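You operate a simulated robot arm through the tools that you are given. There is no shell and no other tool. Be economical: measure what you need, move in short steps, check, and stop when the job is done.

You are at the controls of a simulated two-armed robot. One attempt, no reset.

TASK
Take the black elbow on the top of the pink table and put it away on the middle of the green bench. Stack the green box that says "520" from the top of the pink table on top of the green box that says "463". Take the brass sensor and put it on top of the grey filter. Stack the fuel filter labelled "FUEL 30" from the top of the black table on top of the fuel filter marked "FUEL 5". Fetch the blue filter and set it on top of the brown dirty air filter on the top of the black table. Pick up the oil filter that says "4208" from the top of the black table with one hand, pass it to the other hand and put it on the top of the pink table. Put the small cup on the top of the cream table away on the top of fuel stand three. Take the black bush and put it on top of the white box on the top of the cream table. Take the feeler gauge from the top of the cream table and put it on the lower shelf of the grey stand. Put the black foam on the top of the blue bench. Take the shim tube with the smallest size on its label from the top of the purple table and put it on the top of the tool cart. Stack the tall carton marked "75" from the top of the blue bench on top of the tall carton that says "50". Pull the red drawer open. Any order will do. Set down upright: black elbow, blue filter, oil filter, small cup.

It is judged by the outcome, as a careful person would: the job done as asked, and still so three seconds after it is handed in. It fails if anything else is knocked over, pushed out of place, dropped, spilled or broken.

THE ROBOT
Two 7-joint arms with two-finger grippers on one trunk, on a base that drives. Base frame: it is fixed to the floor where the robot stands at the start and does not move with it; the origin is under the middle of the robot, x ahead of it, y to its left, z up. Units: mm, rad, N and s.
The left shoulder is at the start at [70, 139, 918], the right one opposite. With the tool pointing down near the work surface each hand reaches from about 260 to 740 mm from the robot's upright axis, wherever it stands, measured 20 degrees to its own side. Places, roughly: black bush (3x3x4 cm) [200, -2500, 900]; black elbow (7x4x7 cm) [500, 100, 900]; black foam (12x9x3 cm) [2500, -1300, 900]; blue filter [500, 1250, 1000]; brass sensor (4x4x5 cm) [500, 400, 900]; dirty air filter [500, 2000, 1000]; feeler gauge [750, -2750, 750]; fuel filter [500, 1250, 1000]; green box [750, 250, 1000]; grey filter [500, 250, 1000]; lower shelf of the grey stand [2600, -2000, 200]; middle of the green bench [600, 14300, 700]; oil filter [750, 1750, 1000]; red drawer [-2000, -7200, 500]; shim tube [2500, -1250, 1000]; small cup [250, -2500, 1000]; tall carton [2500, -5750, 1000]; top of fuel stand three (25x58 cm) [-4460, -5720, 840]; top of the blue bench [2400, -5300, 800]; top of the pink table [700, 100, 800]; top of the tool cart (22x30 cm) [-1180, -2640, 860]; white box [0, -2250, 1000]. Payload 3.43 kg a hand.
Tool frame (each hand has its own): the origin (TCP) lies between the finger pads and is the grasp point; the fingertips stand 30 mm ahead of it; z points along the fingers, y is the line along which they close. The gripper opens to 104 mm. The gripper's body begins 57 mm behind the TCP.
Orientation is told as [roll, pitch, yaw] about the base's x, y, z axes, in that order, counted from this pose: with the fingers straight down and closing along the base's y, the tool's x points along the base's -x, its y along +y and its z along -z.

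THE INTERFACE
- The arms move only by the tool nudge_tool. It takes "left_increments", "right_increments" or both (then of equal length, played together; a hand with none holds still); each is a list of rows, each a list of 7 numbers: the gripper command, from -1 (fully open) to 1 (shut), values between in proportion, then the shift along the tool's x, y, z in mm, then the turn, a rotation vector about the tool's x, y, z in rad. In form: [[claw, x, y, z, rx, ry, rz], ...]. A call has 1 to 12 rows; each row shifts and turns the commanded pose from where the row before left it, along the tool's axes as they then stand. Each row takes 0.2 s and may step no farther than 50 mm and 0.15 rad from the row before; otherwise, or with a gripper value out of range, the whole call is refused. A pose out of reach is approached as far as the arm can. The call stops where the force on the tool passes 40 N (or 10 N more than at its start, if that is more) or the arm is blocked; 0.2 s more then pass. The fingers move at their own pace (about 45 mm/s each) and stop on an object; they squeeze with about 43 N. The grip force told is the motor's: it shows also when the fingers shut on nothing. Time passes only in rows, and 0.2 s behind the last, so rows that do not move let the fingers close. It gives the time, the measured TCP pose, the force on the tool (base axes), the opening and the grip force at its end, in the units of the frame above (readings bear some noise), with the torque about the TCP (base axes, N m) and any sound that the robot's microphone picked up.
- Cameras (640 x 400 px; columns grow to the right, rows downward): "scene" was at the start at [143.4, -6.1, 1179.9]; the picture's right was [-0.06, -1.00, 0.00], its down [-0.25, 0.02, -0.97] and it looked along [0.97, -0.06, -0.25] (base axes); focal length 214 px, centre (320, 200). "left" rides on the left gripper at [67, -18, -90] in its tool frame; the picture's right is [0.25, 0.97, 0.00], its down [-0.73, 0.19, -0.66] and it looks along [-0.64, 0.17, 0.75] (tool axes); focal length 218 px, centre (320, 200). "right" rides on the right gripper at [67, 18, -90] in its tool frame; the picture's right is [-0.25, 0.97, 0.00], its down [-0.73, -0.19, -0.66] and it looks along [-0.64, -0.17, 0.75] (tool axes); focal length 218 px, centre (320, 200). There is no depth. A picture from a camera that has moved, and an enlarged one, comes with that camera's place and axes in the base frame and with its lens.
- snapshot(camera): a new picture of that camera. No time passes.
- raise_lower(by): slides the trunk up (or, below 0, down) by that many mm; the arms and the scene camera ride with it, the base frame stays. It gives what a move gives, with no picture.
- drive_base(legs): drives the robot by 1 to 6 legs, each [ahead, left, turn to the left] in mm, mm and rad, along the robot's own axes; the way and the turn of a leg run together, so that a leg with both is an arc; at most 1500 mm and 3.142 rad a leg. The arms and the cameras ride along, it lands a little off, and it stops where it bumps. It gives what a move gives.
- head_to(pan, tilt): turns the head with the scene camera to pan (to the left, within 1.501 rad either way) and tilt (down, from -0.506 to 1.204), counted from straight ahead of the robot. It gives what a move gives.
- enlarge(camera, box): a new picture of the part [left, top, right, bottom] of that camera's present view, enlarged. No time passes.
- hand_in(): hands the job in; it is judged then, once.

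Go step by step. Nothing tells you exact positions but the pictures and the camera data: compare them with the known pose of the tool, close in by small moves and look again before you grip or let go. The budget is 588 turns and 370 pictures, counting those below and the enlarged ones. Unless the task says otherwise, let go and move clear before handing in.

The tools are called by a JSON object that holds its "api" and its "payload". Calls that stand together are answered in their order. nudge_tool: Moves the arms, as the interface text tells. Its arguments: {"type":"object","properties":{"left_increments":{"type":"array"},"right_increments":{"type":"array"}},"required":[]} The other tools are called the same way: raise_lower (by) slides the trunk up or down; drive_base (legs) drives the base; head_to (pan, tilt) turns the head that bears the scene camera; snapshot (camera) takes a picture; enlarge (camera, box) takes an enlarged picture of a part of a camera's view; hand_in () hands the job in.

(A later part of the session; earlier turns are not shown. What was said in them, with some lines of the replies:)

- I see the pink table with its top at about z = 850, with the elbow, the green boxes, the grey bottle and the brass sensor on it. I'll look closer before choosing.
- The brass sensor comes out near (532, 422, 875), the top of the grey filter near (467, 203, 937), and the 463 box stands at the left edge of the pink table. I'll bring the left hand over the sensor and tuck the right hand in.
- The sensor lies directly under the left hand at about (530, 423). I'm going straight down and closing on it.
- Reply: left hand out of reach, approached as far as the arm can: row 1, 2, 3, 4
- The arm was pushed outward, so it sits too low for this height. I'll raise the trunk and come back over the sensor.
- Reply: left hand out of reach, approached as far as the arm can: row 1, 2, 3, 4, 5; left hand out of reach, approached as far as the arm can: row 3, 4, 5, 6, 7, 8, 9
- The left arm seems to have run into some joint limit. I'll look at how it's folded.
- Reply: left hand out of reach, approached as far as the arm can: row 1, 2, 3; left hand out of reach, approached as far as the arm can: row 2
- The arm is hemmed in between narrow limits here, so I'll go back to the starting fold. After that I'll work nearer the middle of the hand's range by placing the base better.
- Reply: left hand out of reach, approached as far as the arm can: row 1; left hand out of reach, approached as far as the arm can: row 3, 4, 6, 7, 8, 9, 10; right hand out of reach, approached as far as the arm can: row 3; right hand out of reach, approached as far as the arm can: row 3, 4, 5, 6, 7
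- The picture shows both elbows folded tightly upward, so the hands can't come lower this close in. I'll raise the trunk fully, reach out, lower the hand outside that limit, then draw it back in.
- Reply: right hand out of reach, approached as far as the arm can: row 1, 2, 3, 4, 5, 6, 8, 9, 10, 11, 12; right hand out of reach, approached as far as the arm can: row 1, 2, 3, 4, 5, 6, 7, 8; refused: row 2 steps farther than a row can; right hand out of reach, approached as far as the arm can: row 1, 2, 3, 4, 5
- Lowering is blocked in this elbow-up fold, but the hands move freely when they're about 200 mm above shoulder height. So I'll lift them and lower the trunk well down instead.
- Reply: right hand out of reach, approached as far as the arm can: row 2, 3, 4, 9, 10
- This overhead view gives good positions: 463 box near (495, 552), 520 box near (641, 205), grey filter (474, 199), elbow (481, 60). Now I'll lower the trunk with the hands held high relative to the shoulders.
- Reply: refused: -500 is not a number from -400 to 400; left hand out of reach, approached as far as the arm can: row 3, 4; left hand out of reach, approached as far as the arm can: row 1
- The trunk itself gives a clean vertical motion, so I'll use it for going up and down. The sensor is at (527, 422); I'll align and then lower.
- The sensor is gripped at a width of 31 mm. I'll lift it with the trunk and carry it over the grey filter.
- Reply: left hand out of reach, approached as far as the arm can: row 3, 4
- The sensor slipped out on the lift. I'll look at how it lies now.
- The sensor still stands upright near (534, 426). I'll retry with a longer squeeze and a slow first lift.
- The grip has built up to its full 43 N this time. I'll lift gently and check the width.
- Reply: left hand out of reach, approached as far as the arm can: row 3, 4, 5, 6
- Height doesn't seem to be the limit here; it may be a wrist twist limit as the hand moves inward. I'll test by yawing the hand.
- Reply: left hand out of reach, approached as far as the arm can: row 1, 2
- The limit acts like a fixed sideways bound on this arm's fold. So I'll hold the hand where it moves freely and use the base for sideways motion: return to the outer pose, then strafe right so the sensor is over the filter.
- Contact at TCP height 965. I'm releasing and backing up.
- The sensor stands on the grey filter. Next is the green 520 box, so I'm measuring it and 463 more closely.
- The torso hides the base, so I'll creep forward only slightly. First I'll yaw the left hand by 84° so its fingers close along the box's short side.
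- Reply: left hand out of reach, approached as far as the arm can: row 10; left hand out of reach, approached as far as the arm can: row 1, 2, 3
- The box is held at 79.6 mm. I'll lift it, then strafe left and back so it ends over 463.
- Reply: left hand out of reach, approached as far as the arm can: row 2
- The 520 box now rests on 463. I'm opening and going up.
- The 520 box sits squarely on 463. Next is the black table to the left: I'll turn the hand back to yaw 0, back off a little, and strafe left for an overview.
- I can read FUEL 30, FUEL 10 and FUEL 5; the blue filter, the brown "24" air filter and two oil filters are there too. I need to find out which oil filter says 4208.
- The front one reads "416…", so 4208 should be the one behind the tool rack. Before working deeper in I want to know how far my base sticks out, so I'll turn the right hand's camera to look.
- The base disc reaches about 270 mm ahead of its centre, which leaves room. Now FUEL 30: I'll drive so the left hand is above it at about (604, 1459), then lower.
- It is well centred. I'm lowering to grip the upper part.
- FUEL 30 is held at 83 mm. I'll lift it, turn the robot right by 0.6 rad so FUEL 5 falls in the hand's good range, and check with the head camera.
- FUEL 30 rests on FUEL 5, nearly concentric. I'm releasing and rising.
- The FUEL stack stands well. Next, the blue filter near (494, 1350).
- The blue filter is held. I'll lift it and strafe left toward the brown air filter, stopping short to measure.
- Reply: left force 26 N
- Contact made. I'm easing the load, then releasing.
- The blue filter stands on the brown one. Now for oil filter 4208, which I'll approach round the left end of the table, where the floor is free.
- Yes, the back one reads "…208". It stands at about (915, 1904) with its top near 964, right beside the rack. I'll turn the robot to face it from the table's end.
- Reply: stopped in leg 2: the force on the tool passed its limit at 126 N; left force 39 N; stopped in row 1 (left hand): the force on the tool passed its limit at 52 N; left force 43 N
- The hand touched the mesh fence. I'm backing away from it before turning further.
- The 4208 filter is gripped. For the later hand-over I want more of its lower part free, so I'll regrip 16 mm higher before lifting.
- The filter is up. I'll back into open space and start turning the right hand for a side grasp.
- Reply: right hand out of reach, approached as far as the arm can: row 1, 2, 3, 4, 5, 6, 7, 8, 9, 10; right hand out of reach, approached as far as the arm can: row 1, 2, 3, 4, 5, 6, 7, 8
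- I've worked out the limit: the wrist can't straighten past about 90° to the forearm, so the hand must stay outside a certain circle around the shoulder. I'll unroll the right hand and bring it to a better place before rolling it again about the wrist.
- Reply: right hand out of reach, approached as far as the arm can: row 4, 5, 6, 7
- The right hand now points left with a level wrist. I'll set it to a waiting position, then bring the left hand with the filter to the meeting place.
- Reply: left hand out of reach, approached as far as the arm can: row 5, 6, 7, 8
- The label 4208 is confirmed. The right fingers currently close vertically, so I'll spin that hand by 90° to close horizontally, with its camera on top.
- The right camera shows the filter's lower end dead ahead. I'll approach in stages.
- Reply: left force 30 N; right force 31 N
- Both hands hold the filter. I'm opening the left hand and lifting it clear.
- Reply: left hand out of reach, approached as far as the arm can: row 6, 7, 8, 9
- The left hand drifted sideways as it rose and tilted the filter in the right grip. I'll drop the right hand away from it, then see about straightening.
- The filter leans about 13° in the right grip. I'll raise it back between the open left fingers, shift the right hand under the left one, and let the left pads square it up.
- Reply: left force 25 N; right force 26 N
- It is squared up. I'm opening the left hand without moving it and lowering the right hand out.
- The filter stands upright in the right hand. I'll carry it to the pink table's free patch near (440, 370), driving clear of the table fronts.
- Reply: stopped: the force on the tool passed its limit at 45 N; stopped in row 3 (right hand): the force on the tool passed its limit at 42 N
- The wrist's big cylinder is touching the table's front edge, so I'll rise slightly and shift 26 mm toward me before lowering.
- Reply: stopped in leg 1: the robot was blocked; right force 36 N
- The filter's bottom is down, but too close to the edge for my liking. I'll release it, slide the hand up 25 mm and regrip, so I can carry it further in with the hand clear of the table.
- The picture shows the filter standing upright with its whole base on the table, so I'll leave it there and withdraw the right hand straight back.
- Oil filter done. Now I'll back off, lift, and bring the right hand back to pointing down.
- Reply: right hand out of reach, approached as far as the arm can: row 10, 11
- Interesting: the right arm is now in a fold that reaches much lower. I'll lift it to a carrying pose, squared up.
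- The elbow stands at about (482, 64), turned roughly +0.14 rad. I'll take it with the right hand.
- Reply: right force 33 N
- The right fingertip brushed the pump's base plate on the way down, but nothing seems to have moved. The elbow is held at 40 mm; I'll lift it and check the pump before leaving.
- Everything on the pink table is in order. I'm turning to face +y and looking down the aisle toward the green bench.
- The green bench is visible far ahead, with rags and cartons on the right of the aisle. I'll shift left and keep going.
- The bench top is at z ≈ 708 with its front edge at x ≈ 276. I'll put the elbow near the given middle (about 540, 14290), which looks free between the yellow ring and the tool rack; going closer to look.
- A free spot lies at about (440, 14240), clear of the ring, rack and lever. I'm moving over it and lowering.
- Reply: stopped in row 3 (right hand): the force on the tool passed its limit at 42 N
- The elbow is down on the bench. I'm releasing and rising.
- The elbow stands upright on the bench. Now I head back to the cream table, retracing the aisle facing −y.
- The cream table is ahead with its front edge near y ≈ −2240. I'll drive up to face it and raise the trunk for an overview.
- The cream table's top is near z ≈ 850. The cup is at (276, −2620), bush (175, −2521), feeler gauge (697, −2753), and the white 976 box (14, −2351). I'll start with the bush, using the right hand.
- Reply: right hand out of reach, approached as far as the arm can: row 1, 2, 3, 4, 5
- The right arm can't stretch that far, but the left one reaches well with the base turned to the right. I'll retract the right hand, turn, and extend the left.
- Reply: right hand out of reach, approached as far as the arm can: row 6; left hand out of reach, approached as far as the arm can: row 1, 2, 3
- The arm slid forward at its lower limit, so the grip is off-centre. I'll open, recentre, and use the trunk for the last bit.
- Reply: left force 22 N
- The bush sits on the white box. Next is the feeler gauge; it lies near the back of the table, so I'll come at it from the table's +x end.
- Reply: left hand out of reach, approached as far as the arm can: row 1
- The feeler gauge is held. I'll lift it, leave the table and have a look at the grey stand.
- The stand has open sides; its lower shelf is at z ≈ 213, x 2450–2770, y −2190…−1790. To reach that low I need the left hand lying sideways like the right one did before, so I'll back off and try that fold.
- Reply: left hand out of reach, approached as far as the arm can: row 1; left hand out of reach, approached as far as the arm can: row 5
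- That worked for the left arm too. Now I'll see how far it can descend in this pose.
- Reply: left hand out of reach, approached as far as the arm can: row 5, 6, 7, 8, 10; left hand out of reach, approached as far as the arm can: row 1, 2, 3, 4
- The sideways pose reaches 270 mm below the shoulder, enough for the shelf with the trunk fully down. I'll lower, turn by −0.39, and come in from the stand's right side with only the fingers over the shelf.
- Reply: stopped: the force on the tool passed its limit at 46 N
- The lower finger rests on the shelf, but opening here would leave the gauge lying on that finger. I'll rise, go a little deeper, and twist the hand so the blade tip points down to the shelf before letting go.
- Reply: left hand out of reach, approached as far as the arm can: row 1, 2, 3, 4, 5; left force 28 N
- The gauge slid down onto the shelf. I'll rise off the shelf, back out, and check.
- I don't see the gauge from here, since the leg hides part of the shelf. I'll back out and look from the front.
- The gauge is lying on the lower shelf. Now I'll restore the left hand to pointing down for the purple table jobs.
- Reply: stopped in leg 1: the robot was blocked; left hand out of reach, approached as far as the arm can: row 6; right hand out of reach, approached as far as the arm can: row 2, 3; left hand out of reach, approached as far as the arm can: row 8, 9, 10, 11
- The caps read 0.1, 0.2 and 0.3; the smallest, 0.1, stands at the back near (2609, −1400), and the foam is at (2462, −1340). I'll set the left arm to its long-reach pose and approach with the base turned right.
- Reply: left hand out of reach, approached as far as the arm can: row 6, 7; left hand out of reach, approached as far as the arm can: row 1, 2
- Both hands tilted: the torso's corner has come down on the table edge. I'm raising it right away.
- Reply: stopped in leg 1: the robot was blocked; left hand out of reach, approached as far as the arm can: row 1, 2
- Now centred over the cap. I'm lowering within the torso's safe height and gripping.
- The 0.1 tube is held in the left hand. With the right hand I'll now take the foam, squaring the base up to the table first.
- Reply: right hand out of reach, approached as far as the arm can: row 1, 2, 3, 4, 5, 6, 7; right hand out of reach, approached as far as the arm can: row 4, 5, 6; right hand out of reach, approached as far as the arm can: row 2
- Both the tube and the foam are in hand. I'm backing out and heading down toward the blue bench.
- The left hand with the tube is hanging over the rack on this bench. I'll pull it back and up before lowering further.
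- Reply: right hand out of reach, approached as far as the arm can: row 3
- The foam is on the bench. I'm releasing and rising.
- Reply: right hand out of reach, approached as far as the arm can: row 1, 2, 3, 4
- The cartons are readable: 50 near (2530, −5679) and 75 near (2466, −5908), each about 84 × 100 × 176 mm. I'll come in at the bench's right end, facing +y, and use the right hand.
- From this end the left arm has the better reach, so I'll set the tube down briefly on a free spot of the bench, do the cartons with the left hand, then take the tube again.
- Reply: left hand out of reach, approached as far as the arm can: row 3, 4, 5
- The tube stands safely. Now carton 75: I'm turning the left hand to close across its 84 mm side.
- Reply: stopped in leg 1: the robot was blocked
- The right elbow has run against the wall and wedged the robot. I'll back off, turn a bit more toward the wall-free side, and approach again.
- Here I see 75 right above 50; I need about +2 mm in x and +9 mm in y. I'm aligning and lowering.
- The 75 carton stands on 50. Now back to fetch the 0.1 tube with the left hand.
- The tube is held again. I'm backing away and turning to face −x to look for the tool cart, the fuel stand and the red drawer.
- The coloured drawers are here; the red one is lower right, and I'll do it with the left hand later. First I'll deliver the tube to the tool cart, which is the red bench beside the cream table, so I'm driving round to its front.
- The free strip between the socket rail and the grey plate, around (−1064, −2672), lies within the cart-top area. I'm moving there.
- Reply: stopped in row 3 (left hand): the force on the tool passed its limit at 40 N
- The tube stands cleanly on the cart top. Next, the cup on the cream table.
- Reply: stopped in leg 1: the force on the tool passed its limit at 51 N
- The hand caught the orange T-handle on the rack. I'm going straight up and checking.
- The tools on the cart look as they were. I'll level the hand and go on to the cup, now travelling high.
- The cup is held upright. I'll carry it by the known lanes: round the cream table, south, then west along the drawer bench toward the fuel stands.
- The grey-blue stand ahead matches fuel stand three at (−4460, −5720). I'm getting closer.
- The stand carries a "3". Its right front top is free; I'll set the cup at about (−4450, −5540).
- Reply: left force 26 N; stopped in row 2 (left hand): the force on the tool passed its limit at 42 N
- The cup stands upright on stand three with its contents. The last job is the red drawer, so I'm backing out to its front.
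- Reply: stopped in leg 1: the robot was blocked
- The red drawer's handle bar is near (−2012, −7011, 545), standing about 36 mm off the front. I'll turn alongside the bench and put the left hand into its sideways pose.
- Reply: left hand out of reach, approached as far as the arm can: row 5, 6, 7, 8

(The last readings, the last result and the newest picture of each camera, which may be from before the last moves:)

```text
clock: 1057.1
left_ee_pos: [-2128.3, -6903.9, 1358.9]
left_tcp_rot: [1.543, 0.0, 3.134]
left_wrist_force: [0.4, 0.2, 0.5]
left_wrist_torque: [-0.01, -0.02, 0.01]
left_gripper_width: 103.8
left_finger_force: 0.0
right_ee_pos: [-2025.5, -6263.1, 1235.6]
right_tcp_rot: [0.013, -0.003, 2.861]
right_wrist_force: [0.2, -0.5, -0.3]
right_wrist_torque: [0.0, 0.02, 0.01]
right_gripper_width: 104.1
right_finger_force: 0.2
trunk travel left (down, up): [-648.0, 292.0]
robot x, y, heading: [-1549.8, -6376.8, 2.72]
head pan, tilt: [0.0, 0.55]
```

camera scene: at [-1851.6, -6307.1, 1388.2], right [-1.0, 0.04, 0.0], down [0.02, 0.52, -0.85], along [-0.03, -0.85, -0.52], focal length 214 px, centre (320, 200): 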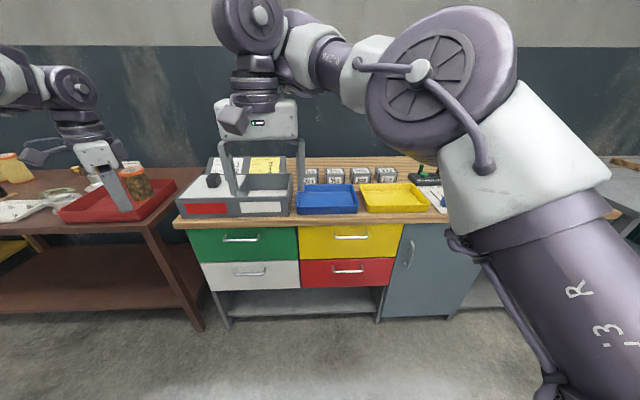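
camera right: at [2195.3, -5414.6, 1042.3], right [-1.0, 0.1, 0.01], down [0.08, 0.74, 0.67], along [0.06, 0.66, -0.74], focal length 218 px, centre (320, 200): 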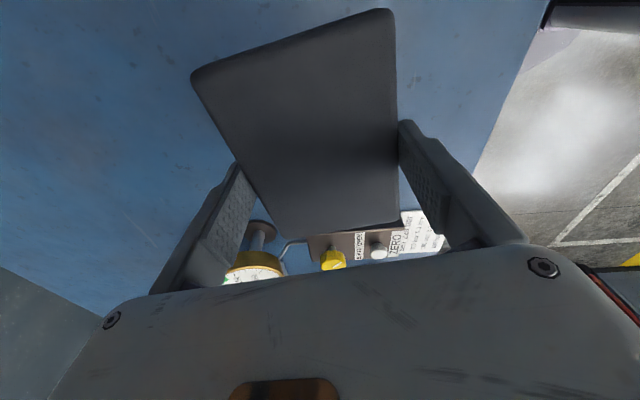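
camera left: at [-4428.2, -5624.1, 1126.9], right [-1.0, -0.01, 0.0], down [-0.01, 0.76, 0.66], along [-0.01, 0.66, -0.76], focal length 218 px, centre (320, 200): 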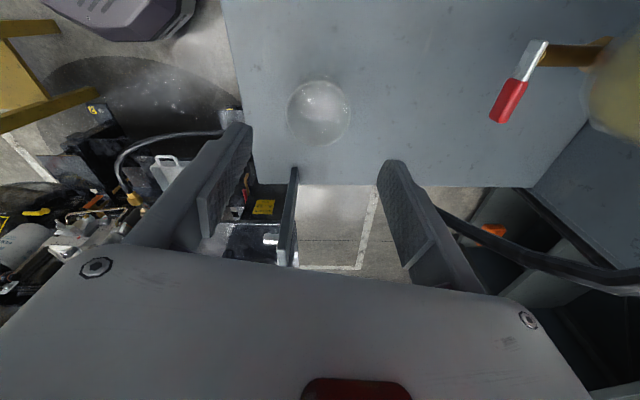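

The left fingers now point at the drawers. I'm lowering to handle height well clear of the front.

{"api": "drive_base", "payload": {"legs": [[25, -56, 0]]}}

{"api": "nudge_tool", "payload": {"left_increments": [[0, 0, -40, 0, -0.02, 0, 0], [0, 0, -40, 0, 0, 0, 0], [0, 0, -40, 0, 0, 0, 0], [0, 0, -40, 0, 0, 0, 0], [0, 0, -40, 0, 0, 0, 0], [0, 0, 0, 0, 0, 0, 0]]}}

{"api": "raise_lower", "payload": {"by": -400}}

{"api": "raise_lower", "payload": {"by": -210}}

{"api": "snapshot", "payload": {"camera": "left"}}

{"api": "head_to", "payload": {"pan": 1.2, "tilt": 0.4}}

{"api": "snapshot", "payload": {"camera": "scene"}}

```text
clock: 1058.0
left_ee_pos: [-2129.3, -6849.7, 1356.8]
left_tcp_rot: [1.539, 0.0, 3.135]
left_wrist_force: [-0.2, -0.4, -0.6]
left_wrist_torque: [-0.01, -0.01, 0.01]
left_gripper_width: 103.9
left_finger_force: 0.1
right_ee_pos: [-2027.3, -6209.8, 1237.5]
right_tcp_rot: [0.011, -0.004, 2.861]
right_wrist_force: [-0.6, 0.1, 0.5]
right_wrist_torque: [-0.02, -0.03, 0.03]
right_gripper_width: 103.9
right_finger_force: 0.0
trunk travel left (down, up): [-648.0, 292.0]
robot x, y, heading: [-1552.9, -6315.9, 2.721]
head pan, tilt: [0.0, 0.55]
```

```text
clock: 1059.4
left_ee_pos: [-2126.6, -6841.1, 1158.1]
left_tcp_rot: [1.563, -0.002, 3.136]
left_wrist_force: [0.8, 0.4, -0.1]
left_wrist_torque: [-0.01, -0.02, -0.01]
left_gripper_width: 52.0
left_finger_force: 0.1
right_ee_pos: [-2025.7, -6203.8, 1235.7]
right_tcp_rot: [0.014, -0.004, 2.861]
right_wrist_force: [0.1, 1.0, 0.7]
right_wrist_torque: [0.0, 0.02, 0.0]
right_gripper_width: 104.0
right_finger_force: 0.0
trunk travel left (down, up): [-648.0, 292.0]
robot x, y, heading: [-1557.5, -6318.6, 2.719]
head pan, tilt: [0.0, 0.55]
```

```text
clock: 1063.3
left_ee_pos: [-2126.5, -6841.5, 758.4]
left_tcp_rot: [1.559, 0.001, 3.135]
left_wrist_force: [-0.2, -0.5, 1.0]
left_wrist_torque: [-0.05, -0.02, 0.0]
left_gripper_width: 52.1
left_finger_force: 0.1
right_ee_pos: [-2025.6, -6205.4, 837.1]
right_tcp_rot: [0.015, -0.004, 2.86]
right_wrist_force: [0.5, 0.2, 0.3]
right_wrist_torque: [-0.03, 0.02, 0.0]
right_gripper_width: 103.9
right_finger_force: 0.0
trunk travel left (down, up): [-248.0, 692.0]
robot x, y, heading: [-1552.1, -6314.9, 2.719]
head pan, tilt: [0.0, 0.55]
```

```text
clock: 1065.5
left_ee_pos: [-2126.5, -6841.3, 547.7]
left_tcp_rot: [1.56, -0.001, 3.134]
left_wrist_force: [-0.1, -0.4, -0.3]
left_wrist_torque: [0.0, 0.0, -0.01]
left_gripper_width: 52.1
left_finger_force: 0.1
right_ee_pos: [-2024.3, -6204.2, 626.2]
right_tcp_rot: [0.014, -0.004, 2.861]
right_wrist_force: [-1.2, 0.0, -0.8]
right_wrist_torque: [0.02, -0.05, 0.01]
right_gripper_width: 103.9
right_finger_force: 0.1
trunk travel left (down, up): [-38.0, 902.0]
robot x, y, heading: [-1555.3, -6316.9, 2.717]
head pan, tilt: [0.0, 0.55]
```

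```text
116 pictures are left
camera left: at [-2058.1, -6751.6, 531.4], right [0.25, -0.01, 0.97], down [-0.72, 0.66, 0.2], along [-0.64, -0.75, 0.16], focal length 218 px, centre (320, 200)
```

left: 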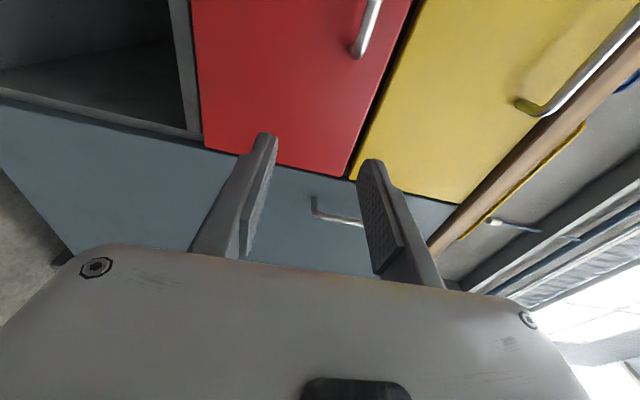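

```text
clock: 1066.9
left_ee_pos: [-2125.5, -6841.1, 549.2]
left_tcp_rot: [1.562, 0.0, 3.136]
left_wrist_force: [-0.4, -0.5, -0.6]
left_wrist_torque: [-0.02, 0.01, 0.05]
left_gripper_width: 51.9
left_finger_force: 0.2
right_ee_pos: [-2026.1, -6203.6, 626.9]
right_tcp_rot: [0.013, -0.003, 2.861]
right_wrist_force: [1.1, 0.4, -0.1]
right_wrist_torque: [-0.02, -0.01, 0.0]
right_gripper_width: 103.9
right_finger_force: 0.0
trunk travel left (down, up): [-38.0, 902.0]
robot x, y, heading: [-1554.5, -6314.0, 2.723]
head pan, tilt: [1.201, 0.4]
```

```text
115 pictures are left
camera scene: at [-1665.5, -6361.1, 791.9], right [-0.7, 0.71, 0.0], down [0.28, 0.27, -0.92], along [-0.66, -0.65, -0.39], focal length 214 px, centre (320, 200)
```

scene: 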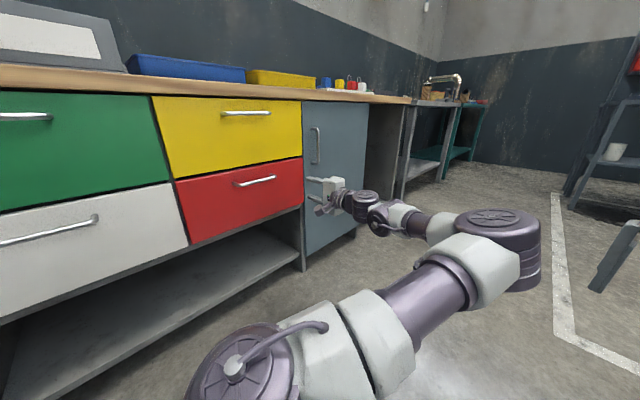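

{"api": "raise_lower", "payload": {"by": 18}}

{"api": "drive_base", "payload": {"legs": [[-107, -48, 0]]}}

{"api": "drive_base", "payload": {"legs": [[-41, 91, 0]]}}

{"api": "snapshot", "payload": {"camera": "left"}}

{"api": "enlarge", "payload": {"camera": "scene", "box": [150, 90, 400, 260]}}

```text
clock: 1067.6
left_ee_pos: [-2126.4, -6841.1, 565.6]
left_tcp_rot: [1.56, -0.001, 3.135]
left_wrist_force: [0.8, 0.1, -0.7]
left_wrist_torque: [0.01, 0.0, 0.03]
left_gripper_width: 52.0
left_finger_force: 0.1
right_ee_pos: [-2026.1, -6204.0, 645.4]
right_tcp_rot: [0.012, -0.003, 2.862]
right_wrist_force: [-0.2, 0.2, 0.2]
right_wrist_torque: [0.01, 0.05, 0.01]
right_gripper_width: 104.1
right_finger_force: 0.0
trunk travel left (down, up): [-56.0, 884.0]
robot x, y, heading: [-1551.1, -6311.9, 2.724]
head pan, tilt: [1.201, 0.4]
```

```text
clock: 1068.8
left_ee_pos: [-2009.7, -6843.6, 567.3]
left_tcp_rot: [1.562, 0.001, 3.137]
left_wrist_force: [-0.4, -0.2, 0.5]
left_wrist_torque: [-0.02, 0.0, 0.01]
left_gripper_width: 52.0
left_finger_force: 0.2
right_ee_pos: [-1911.2, -6206.8, 643.8]
right_tcp_rot: [0.013, -0.003, 2.865]
right_wrist_force: [0.1, -0.4, 0.3]
right_wrist_torque: [0.0, -0.03, 0.02]
right_gripper_width: 104.1
right_finger_force: 0.1
trunk travel left (down, up): [-56.0, 884.0]
robot x, y, heading: [-1435.9, -6313.7, 2.719]
head pan, tilt: [1.201, 0.4]
```

```text
clock: 1069.9
left_ee_pos: [-2008.4, -6946.2, 566.3]
left_tcp_rot: [1.561, 0.001, 3.138]
left_wrist_force: [0.7, 0.0, -0.8]
left_wrist_torque: [-0.02, -0.01, 0.02]
left_gripper_width: 52.3
left_finger_force: 0.1
right_ee_pos: [-1911.0, -6309.4, 643.8]
right_tcp_rot: [0.014, -0.003, 2.865]
right_wrist_force: [-0.1, -0.2, -0.4]
right_wrist_torque: [-0.04, -0.01, -0.01]
right_gripper_width: 104.3
right_finger_force: 0.1
trunk travel left (down, up): [-56.0, 884.0]
robot x, y, heading: [-1435.5, -6416.2, 2.723]
head pan, tilt: [1.201, 0.4]
```

```text
114 pictures are left
camera left: at [-1941.1, -6855.4, 549.2], right [0.25, -0.01, 0.97], down [-0.73, 0.66, 0.2], along [-0.64, -0.75, 0.16], focal length 218 px, centre (320, 200)
```

left: 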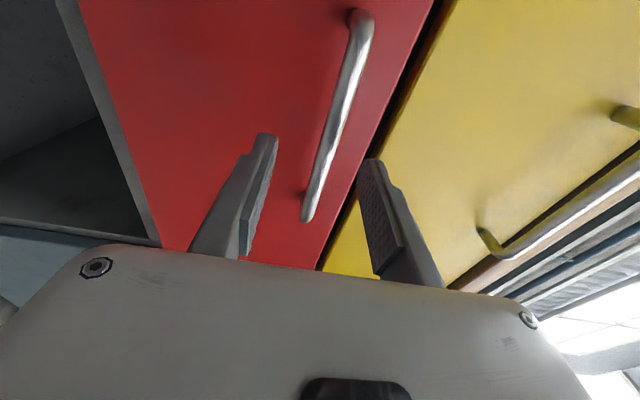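

```text
2.35 times, centred on (275, 175) of scene
camera zoom: at [-1550.2, -6463.1, 809.9], right [-0.71, 0.71, 0.0], down [0.28, 0.27, -0.92], along [-0.65, -0.65, -0.39], focal length 505 px, centre (426, 259)
```

zoom: 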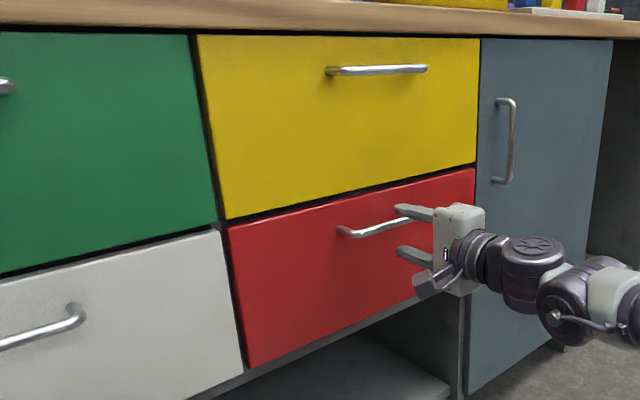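

{"api": "raise_lower", "payload": {"by": 8}}

{"api": "drive_base", "payload": {"legs": [[-21, 47, 0]]}}

{"api": "snapshot", "payload": {"camera": "left"}}

{"api": "enlarge", "payload": {"camera": "scene", "box": [200, 130, 400, 260]}}

```text
clock: 1070.5
left_ee_pos: [-2010.0, -6945.6, 573.8]
left_tcp_rot: [1.559, -0.001, 3.137]
left_wrist_force: [0.2, 0.1, 0.1]
left_wrist_torque: [0.01, 0.01, 0.0]
left_gripper_width: 52.1
left_finger_force: 0.1
right_ee_pos: [-1911.9, -6307.9, 653.7]
right_tcp_rot: [0.014, -0.004, 2.866]
right_wrist_force: [-1.5, -1.2, -0.1]
right_wrist_torque: [-0.01, 0.03, 0.02]
right_gripper_width: 104.2
right_finger_force: 0.0
trunk travel left (down, up): [-64.0, 876.0]
robot x, y, heading: [-1435.9, -6415.8, 2.721]
head pan, tilt: [1.201, 0.4]
```

```text
clock: 1071.4
left_ee_pos: [-2008.2, -6994.1, 576.2]
left_tcp_rot: [1.562, 0.001, 3.137]
left_wrist_force: [7.4, 17.5, -2.5]
left_wrist_torque: [-0.52, 0.21, 0.36]
left_gripper_width: 47.5
left_finger_force: 0.1
right_ee_pos: [-1910.7, -6357.9, 652.9]
right_tcp_rot: [0.014, -0.004, 2.864]
right_wrist_force: [-0.2, -0.5, -0.7]
right_wrist_torque: [-0.02, -0.02, 0.01]
right_gripper_width: 103.8
right_finger_force: 0.0
trunk travel left (down, up): [-64.0, 876.0]
robot x, y, heading: [-1435.9, -6469.4, 2.72]
head pan, tilt: [1.201, 0.4]
```

```text
112 pictures are left
camera left: at [-1940.6, -6904.4, 558.1], right [0.25, -0.01, 0.97], down [-0.73, 0.66, 0.2], along [-0.64, -0.75, 0.16], focal length 218 px, centre (320, 200)
```

left: 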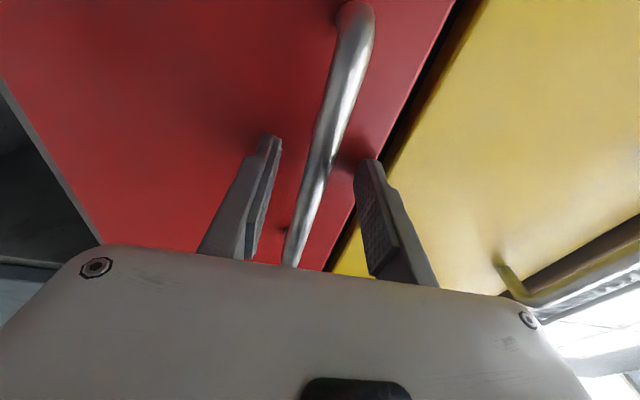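

```text
3.08 times, centred on (300, 195) of scene
camera zoom: at [-1549.3, -6512.2, 818.0], right [-0.7, 0.71, 0.0], down [0.28, 0.27, -0.92], along [-0.65, -0.65, -0.39], focal length 660 px, centre (382, 215)
```

zoom: 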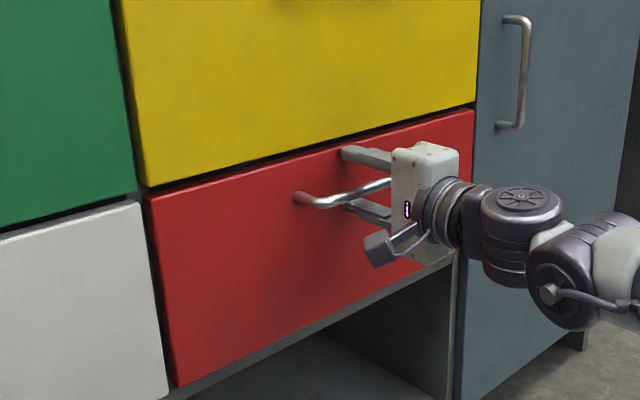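

The fingertips reach the drawer front with the bar between the fingers. I'm easing back a touch and closing on the bar.

{"api": "drive_base", "payload": {"legs": [[2.5, -5.5, 0]]}}

{"api": "nudge_tool", "payload": {"left_increments": [[0.4, 0, 0, 0, 0, 0, 0], [0.7, 0, 0, 0, 0, 0, 0], [1, 0, 0, 0, 0, 0, 0], [1, 0, 0, 0, 0, 0, 0], [1, 0, 0, 0, 0, 0, 0], [1, 0, 0, 0, 0, 0, 0], [1, 0, 0, 0, 0, 0, 0]]}}

{"api": "enlarge", "payload": {"camera": "scene", "box": [200, 130, 400, 260]}}

```text
clock: 1072.2
left_ee_pos: [-2008.8, -6989.9, 573.7]
left_tcp_rot: [1.561, -0.001, 3.138]
left_wrist_force: [-0.7, 0.2, 0.0]
left_wrist_torque: [0.02, -0.02, 0.0]
left_gripper_width: 51.9
left_finger_force: 0.0
right_ee_pos: [-1910.8, -6353.0, 653.4]
right_tcp_rot: [0.012, -0.003, 2.863]
right_wrist_force: [-0.1, -0.1, -0.7]
right_wrist_torque: [-0.02, -0.01, -0.06]
right_gripper_width: 104.0
right_finger_force: 0.1
trunk travel left (down, up): [-64.0, 876.0]
robot x, y, heading: [-1437.4, -6462.0, 2.72]
head pan, tilt: [1.201, 0.4]
```

```text
clock: 1073.8
left_ee_pos: [-2009.1, -6991.9, 570.4]
left_tcp_rot: [1.555, 0.004, 3.14]
left_wrist_force: [8.5, 1.3, -21.8]
left_wrist_torque: [-0.06, 0.18, -0.24]
left_gripper_width: 11.4
left_finger_force: 44.5
right_ee_pos: [-1911.2, -6353.1, 651.3]
right_tcp_rot: [0.013, -0.002, 2.864]
right_wrist_force: [0.3, -0.2, -0.1]
right_wrist_torque: [0.01, -0.01, -0.01]
right_gripper_width: 104.1
right_finger_force: 0.1
trunk travel left (down, up): [-64.0, 876.0]
robot x, y, heading: [-1437.4, -6463.3, 2.726]
head pan, tilt: [1.201, 0.4]
```

```text
3.08 times, centred on (300, 195) of scene
camera zoom: at [-1550.8, -6508.9, 817.5], right [-0.7, 0.71, 0.0], down [0.28, 0.28, -0.92], along [-0.65, -0.65, -0.39], focal length 660 px, centre (382, 215)
```

zoom: 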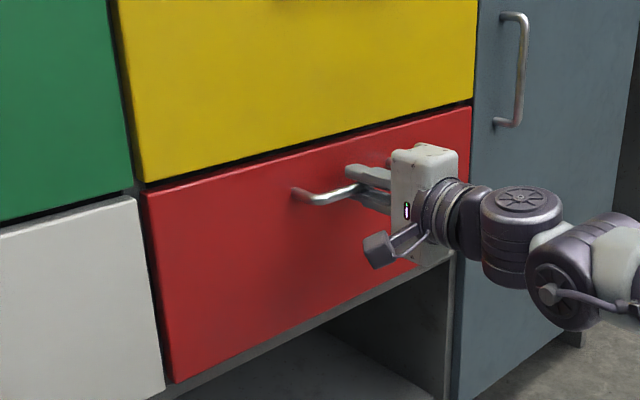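

The bar is gripped. I'm pulling by driving away from the bench.

{"api": "drive_base", "payload": {"legs": [[41, -91, 0]]}}

{"api": "snapshot", "payload": {"camera": "scene"}}

```text
clock: 1074.9
left_ee_pos: [-2008.8, -6891.0, 569.6]
left_tcp_rot: [1.553, 0.002, 3.144]
left_wrist_force: [17.0, -0.2, -25.3]
left_wrist_torque: [-0.05, 0.08, 0.26]
left_gripper_width: 11.5
left_finger_force: 44.7
right_ee_pos: [-1911.4, -6253.8, 652.5]
right_tcp_rot: [0.01, -0.002, 2.864]
right_wrist_force: [0.2, -0.9, 0.0]
right_wrist_torque: [0.01, -0.04, 0.0]
right_gripper_width: 104.1
right_finger_force: 0.0
trunk travel left (down, up): [-64.0, 876.0]
robot x, y, heading: [-1439.0, -6367.2, 2.724]
head pan, tilt: [1.201, 0.4]
```

```text
109 pictures are left
camera scene: at [-1550.9, -6409.4, 817.6], right [-0.7, 0.71, 0.0], down [0.28, 0.28, -0.92], along [-0.65, -0.65, -0.39], focal length 214 px, centre (320, 200)
```

scene: 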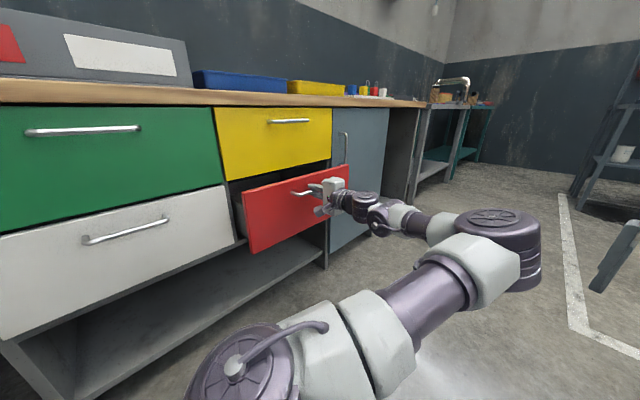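

{"api": "drive_base", "payload": {"legs": [[57, -128, 0]]}}

{"api": "snapshot", "payload": {"camera": "scene"}}

```text
clock: 1076.1
left_ee_pos: [-2008.2, -6807.7, 569.8]
left_tcp_rot: [1.551, 0.0, 3.131]
left_wrist_force: [-2.4, 0.8, -20.0]
left_wrist_torque: [0.09, 0.17, -0.22]
left_gripper_width: 11.3
left_finger_force: 45.3
right_ee_pos: [-1905.0, -6189.8, 647.1]
right_tcp_rot: [-0.015, 0.001, 2.9]
right_wrist_force: [0.2, 0.8, 1.0]
right_wrist_torque: [-0.05, -0.01, 0.0]
right_gripper_width: 104.0
right_finger_force: 0.0
trunk travel left (down, up): [-64.0, 876.0]
robot x, y, heading: [-1434.0, -6271.7, 2.727]
head pan, tilt: [1.201, 0.4]
stopped in leg 1: the force on the tool passed its limit at 54 N (the readings are from after the stop); the commanded pose is now the measured one
```

```text
108 pictures are left
camera scene: at [-1547.3, -6328.0, 818.0], right [-0.71, 0.71, 0.01], down [0.27, 0.29, -0.92], along [-0.65, -0.65, -0.4], focal length 214 px, centre (320, 200)
```

scene: 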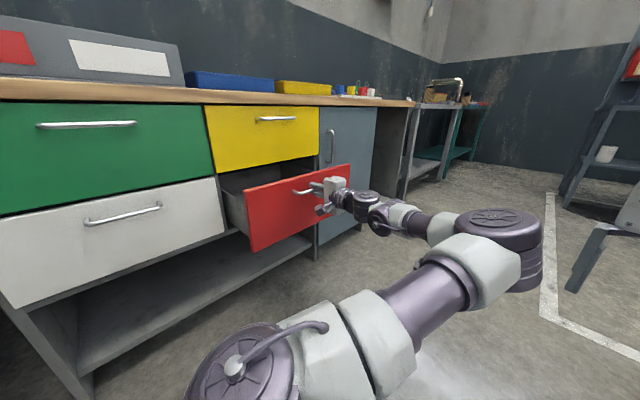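

The drawer has come out about 185 mm to its stop. I'm releasing the bar and withdrawing.

{"api": "nudge_tool", "payload": {"left_increments": [[0.7, 0, 0, 0, 0, 0, 0], [0.4, 0, 0, 0, 0, 0, 0], [0.1, 0, 0, 0, 0, 0, 0], [0, 0, 0, 0, 0, 0, 0], [0, 0, 0, 0, 0, 0, 0], [0, 0, 0, -20, 0, 0, 0], [0, 0, 0, -30, 0, 0, 0], [0, 0, 0, -30, 0, 0, 0]]}}

{"api": "snapshot", "payload": {"camera": "scene"}}

```text
clock: 1077.7
left_ee_pos: [-2004.1, -6767.8, 576.2]
left_tcp_rot: [1.565, -0.001, -3.138]
left_wrist_force: [-0.1, 0.3, 0.0]
left_wrist_torque: [0.0, -0.05, 0.03]
left_gripper_width: 52.4
left_finger_force: 0.1
right_ee_pos: [-1907.5, -6184.2, 646.7]
right_tcp_rot: [-0.036, -0.011, 2.896]
right_wrist_force: [1.4, 30.7, 13.6]
right_wrist_torque: [0.38, 0.0, -0.04]
right_gripper_width: 84.6
right_finger_force: 0.1
trunk travel left (down, up): [-64.0, 876.0]
robot x, y, heading: [-1439.3, -6279.4, 2.728]
head pan, tilt: [1.201, 0.4]
stopped in row 8 (right hand): the force on the tool passed its limit at 49 N (the readings are from after the stop); the commanded pose is now the measured one
```

```text
107 pictures are left
camera scene: at [-1547.1, -6328.3, 818.2], right [-0.71, 0.71, 0.01], down [0.27, 0.29, -0.92], along [-0.65, -0.65, -0.4], focal length 214 px, centre (320, 200)
```

scene: 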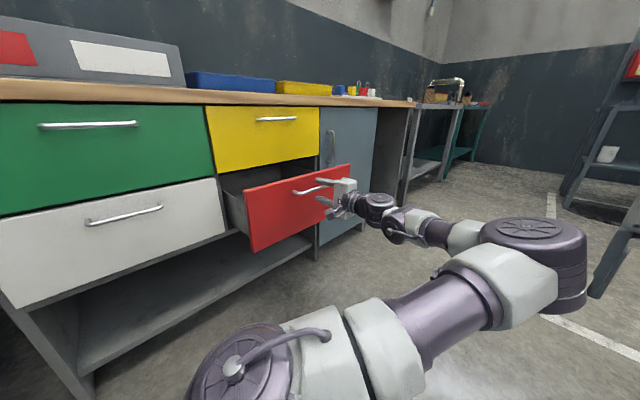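

{"api": "head_to", "payload": {"pan": -0.9, "tilt": 0.4}}

{"api": "snapshot", "payload": {"camera": "scene"}}

{"api": "snapshot", "payload": {"camera": "right"}}

```text
clock: 1079.7
left_ee_pos: [-2004.9, -6765.0, 573.2]
left_tcp_rot: [1.558, -0.002, 3.139]
left_wrist_force: [-1.6, -0.1, 0.8]
left_wrist_torque: [0.01, 0.04, 0.0]
left_gripper_width: 51.8
left_finger_force: 0.1
right_ee_pos: [-1908.4, -6183.4, 645.8]
right_tcp_rot: [-0.039, -0.008, 2.897]
right_wrist_force: [-6.1, 35.3, 16.0]
right_wrist_torque: [0.52, 0.28, -0.41]
right_gripper_width: 81.8
right_finger_force: 0.0
trunk travel left (down, up): [-64.0, 876.0]
robot x, y, heading: [-1435.8, -6273.2, 2.723]
head pan, tilt: [-0.901, 0.4]
```

```text
106 pictures are left
camera scene: at [-1505.3, -6174.0, 819.6], right [0.97, 0.25, 0.0], down [0.1, -0.36, -0.93], along [-0.23, 0.9, -0.37], focal length 214 px, centre (320, 200)
```

scene: 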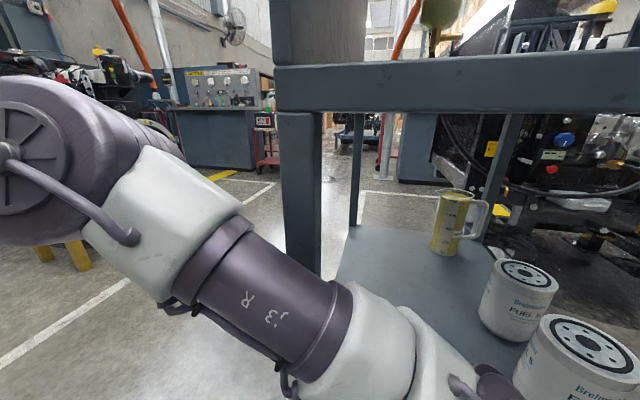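

```text
105 pictures are left
camera right: at [-1846.7, -6219.9, 734.3], right [-0.48, -0.88, -0.04], down [-0.66, 0.34, 0.67], along [-0.58, 0.34, -0.74], focal length 218 px, centre (320, 200)
```

right: 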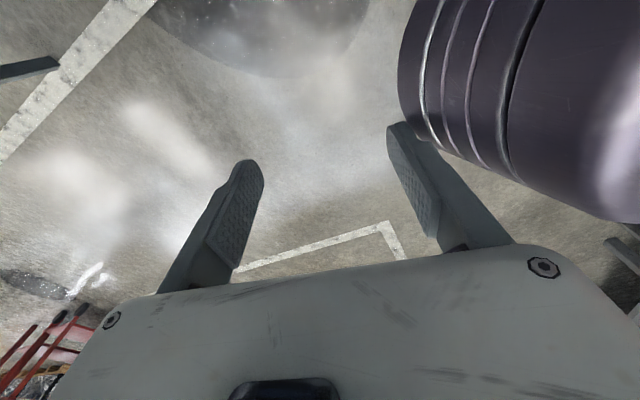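

A fuel stand is right beside my right shoulder. I'll slip sideways along −x, away from it, keeping the left fingertips clear of the handle.

{"api": "drive_base", "payload": {"legs": [[55, 24.5, 0]]}}

{"api": "snapshot", "payload": {"camera": "scene"}}

```text
clock: 1080.5
left_ee_pos: [-2011.8, -6766.0, 577.8]
left_tcp_rot: [1.564, -0.003, -3.139]
left_wrist_force: [0.3, -0.8, -0.5]
left_wrist_torque: [0.01, -0.01, 0.01]
left_gripper_width: 51.9
left_finger_force: 0.0
right_ee_pos: [-1913.6, -6179.9, 649.8]
right_tcp_rot: [-0.046, -0.023, 2.889]
right_wrist_force: [6.1, 20.5, 3.7]
right_wrist_torque: [0.62, -0.21, 0.21]
right_gripper_width: 91.5
right_finger_force: 0.0
trunk travel left (down, up): [-64.0, 876.0]
robot x, y, heading: [-1440.3, -6281.7, 2.723]
head pan, tilt: [-0.901, 0.4]
stopped in leg 1: the robot was blocked; the commanded pose is now the measured one
```

```text
104 pictures are left
camera scene: at [-1511.4, -6173.2, 820.5], right [0.97, 0.25, 0.0], down [0.09, -0.37, -0.93], along [-0.23, 0.9, -0.38], focal length 214 px, centre (320, 200)
```

scene: 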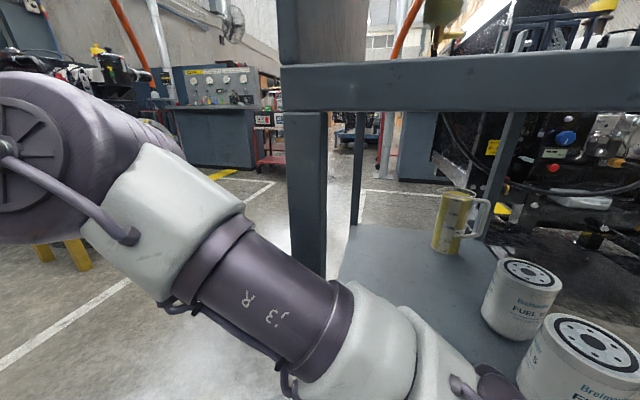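

{"api": "head_to", "payload": {"pan": -0.5, "tilt": 1.1}}

{"api": "snapshot", "payload": {"camera": "scene"}}

```text
clock: 1081.6
left_ee_pos: [-2013.4, -6764.3, 576.7]
left_tcp_rot: [1.562, -0.004, 3.14]
left_wrist_force: [-0.8, 0.0, 0.4]
left_wrist_torque: [-0.03, -0.02, 0.0]
left_gripper_width: 52.1
left_finger_force: 0.1
right_ee_pos: [-1913.8, -6180.7, 648.8]
right_tcp_rot: [-0.045, -0.02, 2.891]
right_wrist_force: [-6.0, 25.6, 9.4]
right_wrist_torque: [0.51, 0.32, -0.47]
right_gripper_width: 89.3
right_finger_force: 0.0
trunk travel left (down, up): [-64.0, 876.0]
robot x, y, heading: [-1444.5, -6274.4, 2.722]
head pan, tilt: [-0.499, 1.1]
```

```text
103 pictures are left
camera scene: at [-1526.9, -6212.5, 762.4], right [0.79, 0.61, 0.01], down [0.54, -0.7, -0.47], along [-0.28, 0.37, -0.89], focal length 214 px, centre (320, 200)
```

scene: 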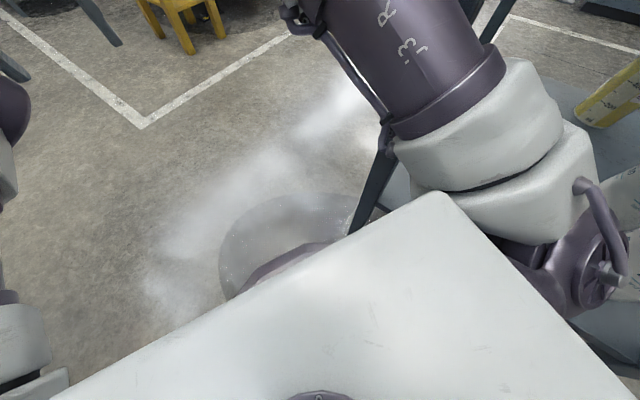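

The stand's leg is caught between my torso front and the right upper arm, so I must go straight backward. First I'll shift the right hand off the left elbow and lift the left hand above the open drawer.

{"api": "drive_base", "payload": {"legs": [[-18, 0, 0]]}}

{"api": "nudge_tool", "payload": {"right_increments": [[1, 0, -8, 0, 0, 0, 0], [1, 0, -10, 0, 0, 0, 0], [1, 0, -10, 0, 0, 0, 0], [1, 0, 0, 0, 0, 0, 0]]}}

```text
clock: 1082.3
left_ee_pos: [-1998.1, -6764.3, 579.4]
left_tcp_rot: [1.572, -0.002, 3.139]
left_wrist_force: [0.1, 0.0, 0.5]
left_wrist_torque: [0.01, -0.01, 0.0]
left_gripper_width: 51.8
left_finger_force: 0.1
right_ee_pos: [-1899.2, -6179.0, 645.2]
right_tcp_rot: [-0.033, -0.01, 2.888]
right_wrist_force: [-4.8, 23.3, 13.5]
right_wrist_torque: [0.14, 0.28, -0.37]
right_gripper_width: 89.4
right_finger_force: 0.0
trunk travel left (down, up): [-64.0, 876.0]
robot x, y, heading: [-1430.6, -6281.0, 2.718]
head pan, tilt: [-0.499, 1.1]
```

```text
clock: 1083.3
left_ee_pos: [-1998.1, -6766.8, 577.7]
left_tcp_rot: [1.57, 0.0, 3.141]
left_wrist_force: [-0.7, -0.4, -0.2]
left_wrist_torque: [0.03, 0.0, -0.02]
left_gripper_width: 52.2
left_finger_force: 0.1
right_ee_pos: [-1895.6, -6156.4, 648.6]
right_tcp_rot: [-0.039, -0.006, 2.891]
right_wrist_force: [-0.3, 0.5, 0.9]
right_wrist_torque: [-0.01, 0.0, -0.01]
right_gripper_width: 0.7
right_finger_force: 0.2
right hand out of reach, approached as far as the arm can: row 3
trunk travel left (down, up): [-64.0, 876.0]
robot x, y, heading: [-1425.6, -6284.7, 2.721]
head pan, tilt: [-0.499, 1.1]
```

{"api": "nudge_tool", "payload": {"left_increments": [[0, 0, 25, -8, 0, 0, 0], [0, 0, 30, 0, 0, 0, 0], [0, 0, 30, 0, 0, 0, 0], [0, 0, 30, 0, 0, 0, 0], [0, 0, 0, 0, 0, 0, 0]]}}

{"api": "drive_base", "payload": {"legs": [[-60, 0, 0]]}}

{"api": "snapshot", "payload": {"camera": "scene"}}

```text
clock: 1084.5
left_ee_pos: [-1997.7, -6759.1, 692.9]
left_tcp_rot: [1.569, 0.0, 3.14]
left_wrist_force: [0.7, 0.1, -0.6]
left_wrist_torque: [0.0, 0.02, 0.01]
left_gripper_width: 52.1
left_finger_force: 0.1
right_ee_pos: [-1894.5, -6156.1, 649.2]
right_tcp_rot: [-0.039, -0.007, 2.887]
right_wrist_force: [1.1, -0.4, 0.0]
right_wrist_torque: [0.03, 0.0, 0.02]
right_gripper_width: 0.0
right_finger_force: 34.7
trunk travel left (down, up): [-64.0, 876.0]
robot x, y, heading: [-1431.2, -6283.9, 2.725]
head pan, tilt: [-0.499, 1.1]
```

```text
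clock: 1085.5
left_ee_pos: [-1941.8, -6781.6, 695.6]
left_tcp_rot: [1.575, -0.004, 3.141]
left_wrist_force: [-0.1, 0.4, 0.9]
left_wrist_torque: [0.03, 0.0, -0.05]
left_gripper_width: 52.0
left_finger_force: 0.0
right_ee_pos: [-1841.1, -6177.3, 649.5]
right_tcp_rot: [-0.033, -0.008, 2.889]
right_wrist_force: [-0.1, 0.0, 0.3]
right_wrist_torque: [-0.02, 0.03, 0.01]
right_gripper_width: 0.0
right_finger_force: 34.9
trunk travel left (down, up): [-64.0, 876.0]
robot x, y, heading: [-1374.3, -6307.7, 2.722]
head pan, tilt: [-0.499, 1.1]
```

```text
102 pictures are left
camera scene: at [-1457.5, -6234.9, 761.2], right [0.79, 0.61, 0.0], down [0.54, -0.71, -0.45], along [-0.28, 0.36, -0.89], focal length 214 px, centre (320, 200)
```

scene: 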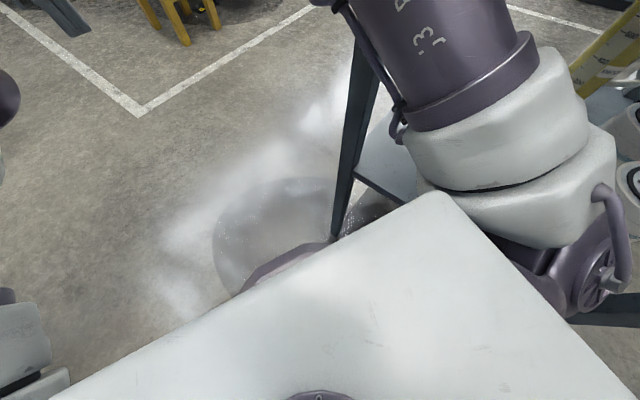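

{"api": "drive_base", "payload": {"legs": [[-25, 60, 0]]}}

{"api": "head_to", "payload": {"pan": -1.2, "tilt": 0.5}}

{"api": "snapshot", "payload": {"camera": "scene"}}

```text
clock: 1086.5
left_ee_pos: [-1943.2, -6846.8, 695.7]
left_tcp_rot: [1.573, -0.002, -3.14]
left_wrist_force: [-0.4, -0.7, 0.1]
left_wrist_torque: [-0.01, -0.03, -0.03]
left_gripper_width: 52.0
left_finger_force: 0.1
right_ee_pos: [-1843.5, -6243.7, 649.7]
right_tcp_rot: [-0.034, -0.008, 2.891]
right_wrist_force: [0.2, 1.4, 0.9]
right_wrist_torque: [0.04, 0.03, 0.0]
right_gripper_width: 0.0
right_finger_force: 34.7
trunk travel left (down, up): [-64.0, 876.0]
robot x, y, heading: [-1374.3, -6370.0, 2.731]
head pan, tilt: [-0.499, 1.1]
```

```text
clock: 1087.6
left_ee_pos: [-1942.6, -6846.7, 695.7]
left_tcp_rot: [1.574, -0.001, -3.14]
left_wrist_force: [-0.7, 0.6, 0.5]
left_wrist_torque: [0.04, 0.01, 0.01]
left_gripper_width: 52.2
left_finger_force: 0.0
right_ee_pos: [-1841.8, -6243.5, 648.3]
right_tcp_rot: [-0.034, -0.006, 2.891]
right_wrist_force: [0.0, 0.1, 1.0]
right_wrist_torque: [-0.04, 0.01, -0.01]
right_gripper_width: 0.0
right_finger_force: 34.5
trunk travel left (down, up): [-64.0, 876.0]
robot x, y, heading: [-1373.2, -6369.8, 2.725]
head pan, tilt: [-1.201, 0.499]
```

```text
101 pictures are left
camera scene: at [-1416.4, -6259.4, 808.7], right [1.0, -0.05, 0.0], down [-0.02, -0.48, -0.88], along [0.04, 0.88, -0.48], focal length 214 px, centre (320, 200)
```

scene: 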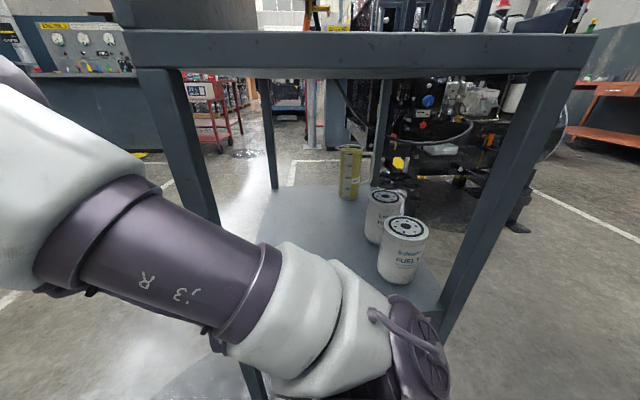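

Clear of the stand now, and its filters are upright. I'll raise up and back off, then look at the drawer from a distance.

{"api": "raise_lower", "payload": {"by": 400}}

{"api": "drive_base", "payload": {"legs": [[-350, 0, 0], [0, 0, 1.0]]}}

{"api": "head_to", "payload": {"pan": -0.5, "tilt": 0.4}}

{"api": "snapshot", "payload": {"camera": "scene"}}

```text
clock: 1091.4
left_ee_pos: [-1943.0, -6846.2, 1096.9]
left_tcp_rot: [1.573, -0.001, 3.14]
left_wrist_force: [0.2, -0.6, 1.3]
left_wrist_torque: [-0.02, -0.03, -0.01]
left_gripper_width: 51.9
left_finger_force: 0.1
right_ee_pos: [-1842.6, -6243.3, 1050.5]
right_tcp_rot: [-0.033, -0.006, 2.89]
right_wrist_force: [0.1, 0.4, -0.6]
right_wrist_torque: [-0.01, 0.02, -0.01]
right_gripper_width: 0.0
right_finger_force: 34.8
trunk travel left (down, up): [-464.0, 476.0]
robot x, y, heading: [-1377.1, -6367.3, 2.722]
head pan, tilt: [-1.201, 0.499]
```

```text
clock: 1096.2
left_ee_pos: [-969.1, -7252.4, 1096.2]
left_tcp_rot: [1.576, -0.002, -2.159]
left_wrist_force: [0.0, 0.5, 0.2]
left_wrist_torque: [-0.01, 0.0, 0.01]
left_gripper_width: 52.2
left_finger_force: 0.1
right_ee_pos: [-1416.2, -6834.0, 1050.5]
right_tcp_rot: [-0.034, -0.006, -2.409]
right_wrist_force: [0.1, -0.1, -0.5]
right_wrist_torque: [0.01, 0.0, 0.02]
right_gripper_width: 0.0
right_finger_force: 34.2
trunk travel left (down, up): [-464.0, 476.0]
robot x, y, heading: [-1051.9, -6515.1, -2.576]
head pan, tilt: [-1.201, 0.499]
```

```text
clock: 1097.3
left_ee_pos: [-970.4, -7252.7, 1097.0]
left_tcp_rot: [1.575, -0.002, -2.16]
left_wrist_force: [-0.6, 0.7, -0.5]
left_wrist_torque: [0.0, -0.01, -0.01]
left_gripper_width: 52.1
left_finger_force: 0.0
right_ee_pos: [-1416.1, -6833.8, 1049.6]
right_tcp_rot: [-0.034, -0.006, -2.411]
right_wrist_force: [0.0, -0.5, 0.5]
right_wrist_torque: [0.02, 0.03, 0.01]
right_gripper_width: 0.0
right_finger_force: 34.9
trunk travel left (down, up): [-464.0, 476.0]
robot x, y, heading: [-1053.1, -6515.5, -2.576]
head pan, tilt: [-0.499, 0.4]
```

```text
100 pictures are left
camera scene: at [-1185.3, -6549.0, 1217.9], right [-0.07, 1.0, 0.0], down [0.39, 0.03, -0.92], along [-0.92, -0.06, -0.39], focal length 214 px, centre (320, 200)
```

scene: 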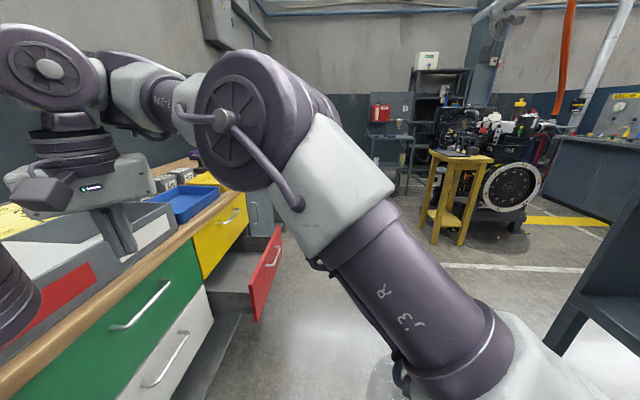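

The red drawer stays open, every item is in its place as last seen, and both hands are clear. I'm handing in.

{"api": "hand_in", "payload": {}}

```text
The job is handed in.
```

I did all thirteen tasks and handed the job in. The red drawer came out about 185 mm before I felt resistance; I didn't check whether that is its full travel.

I brushed a few things along the way, and none had moved that I could see: the fence, a pump base, table edges, a T-handle and a fuel stand leg.
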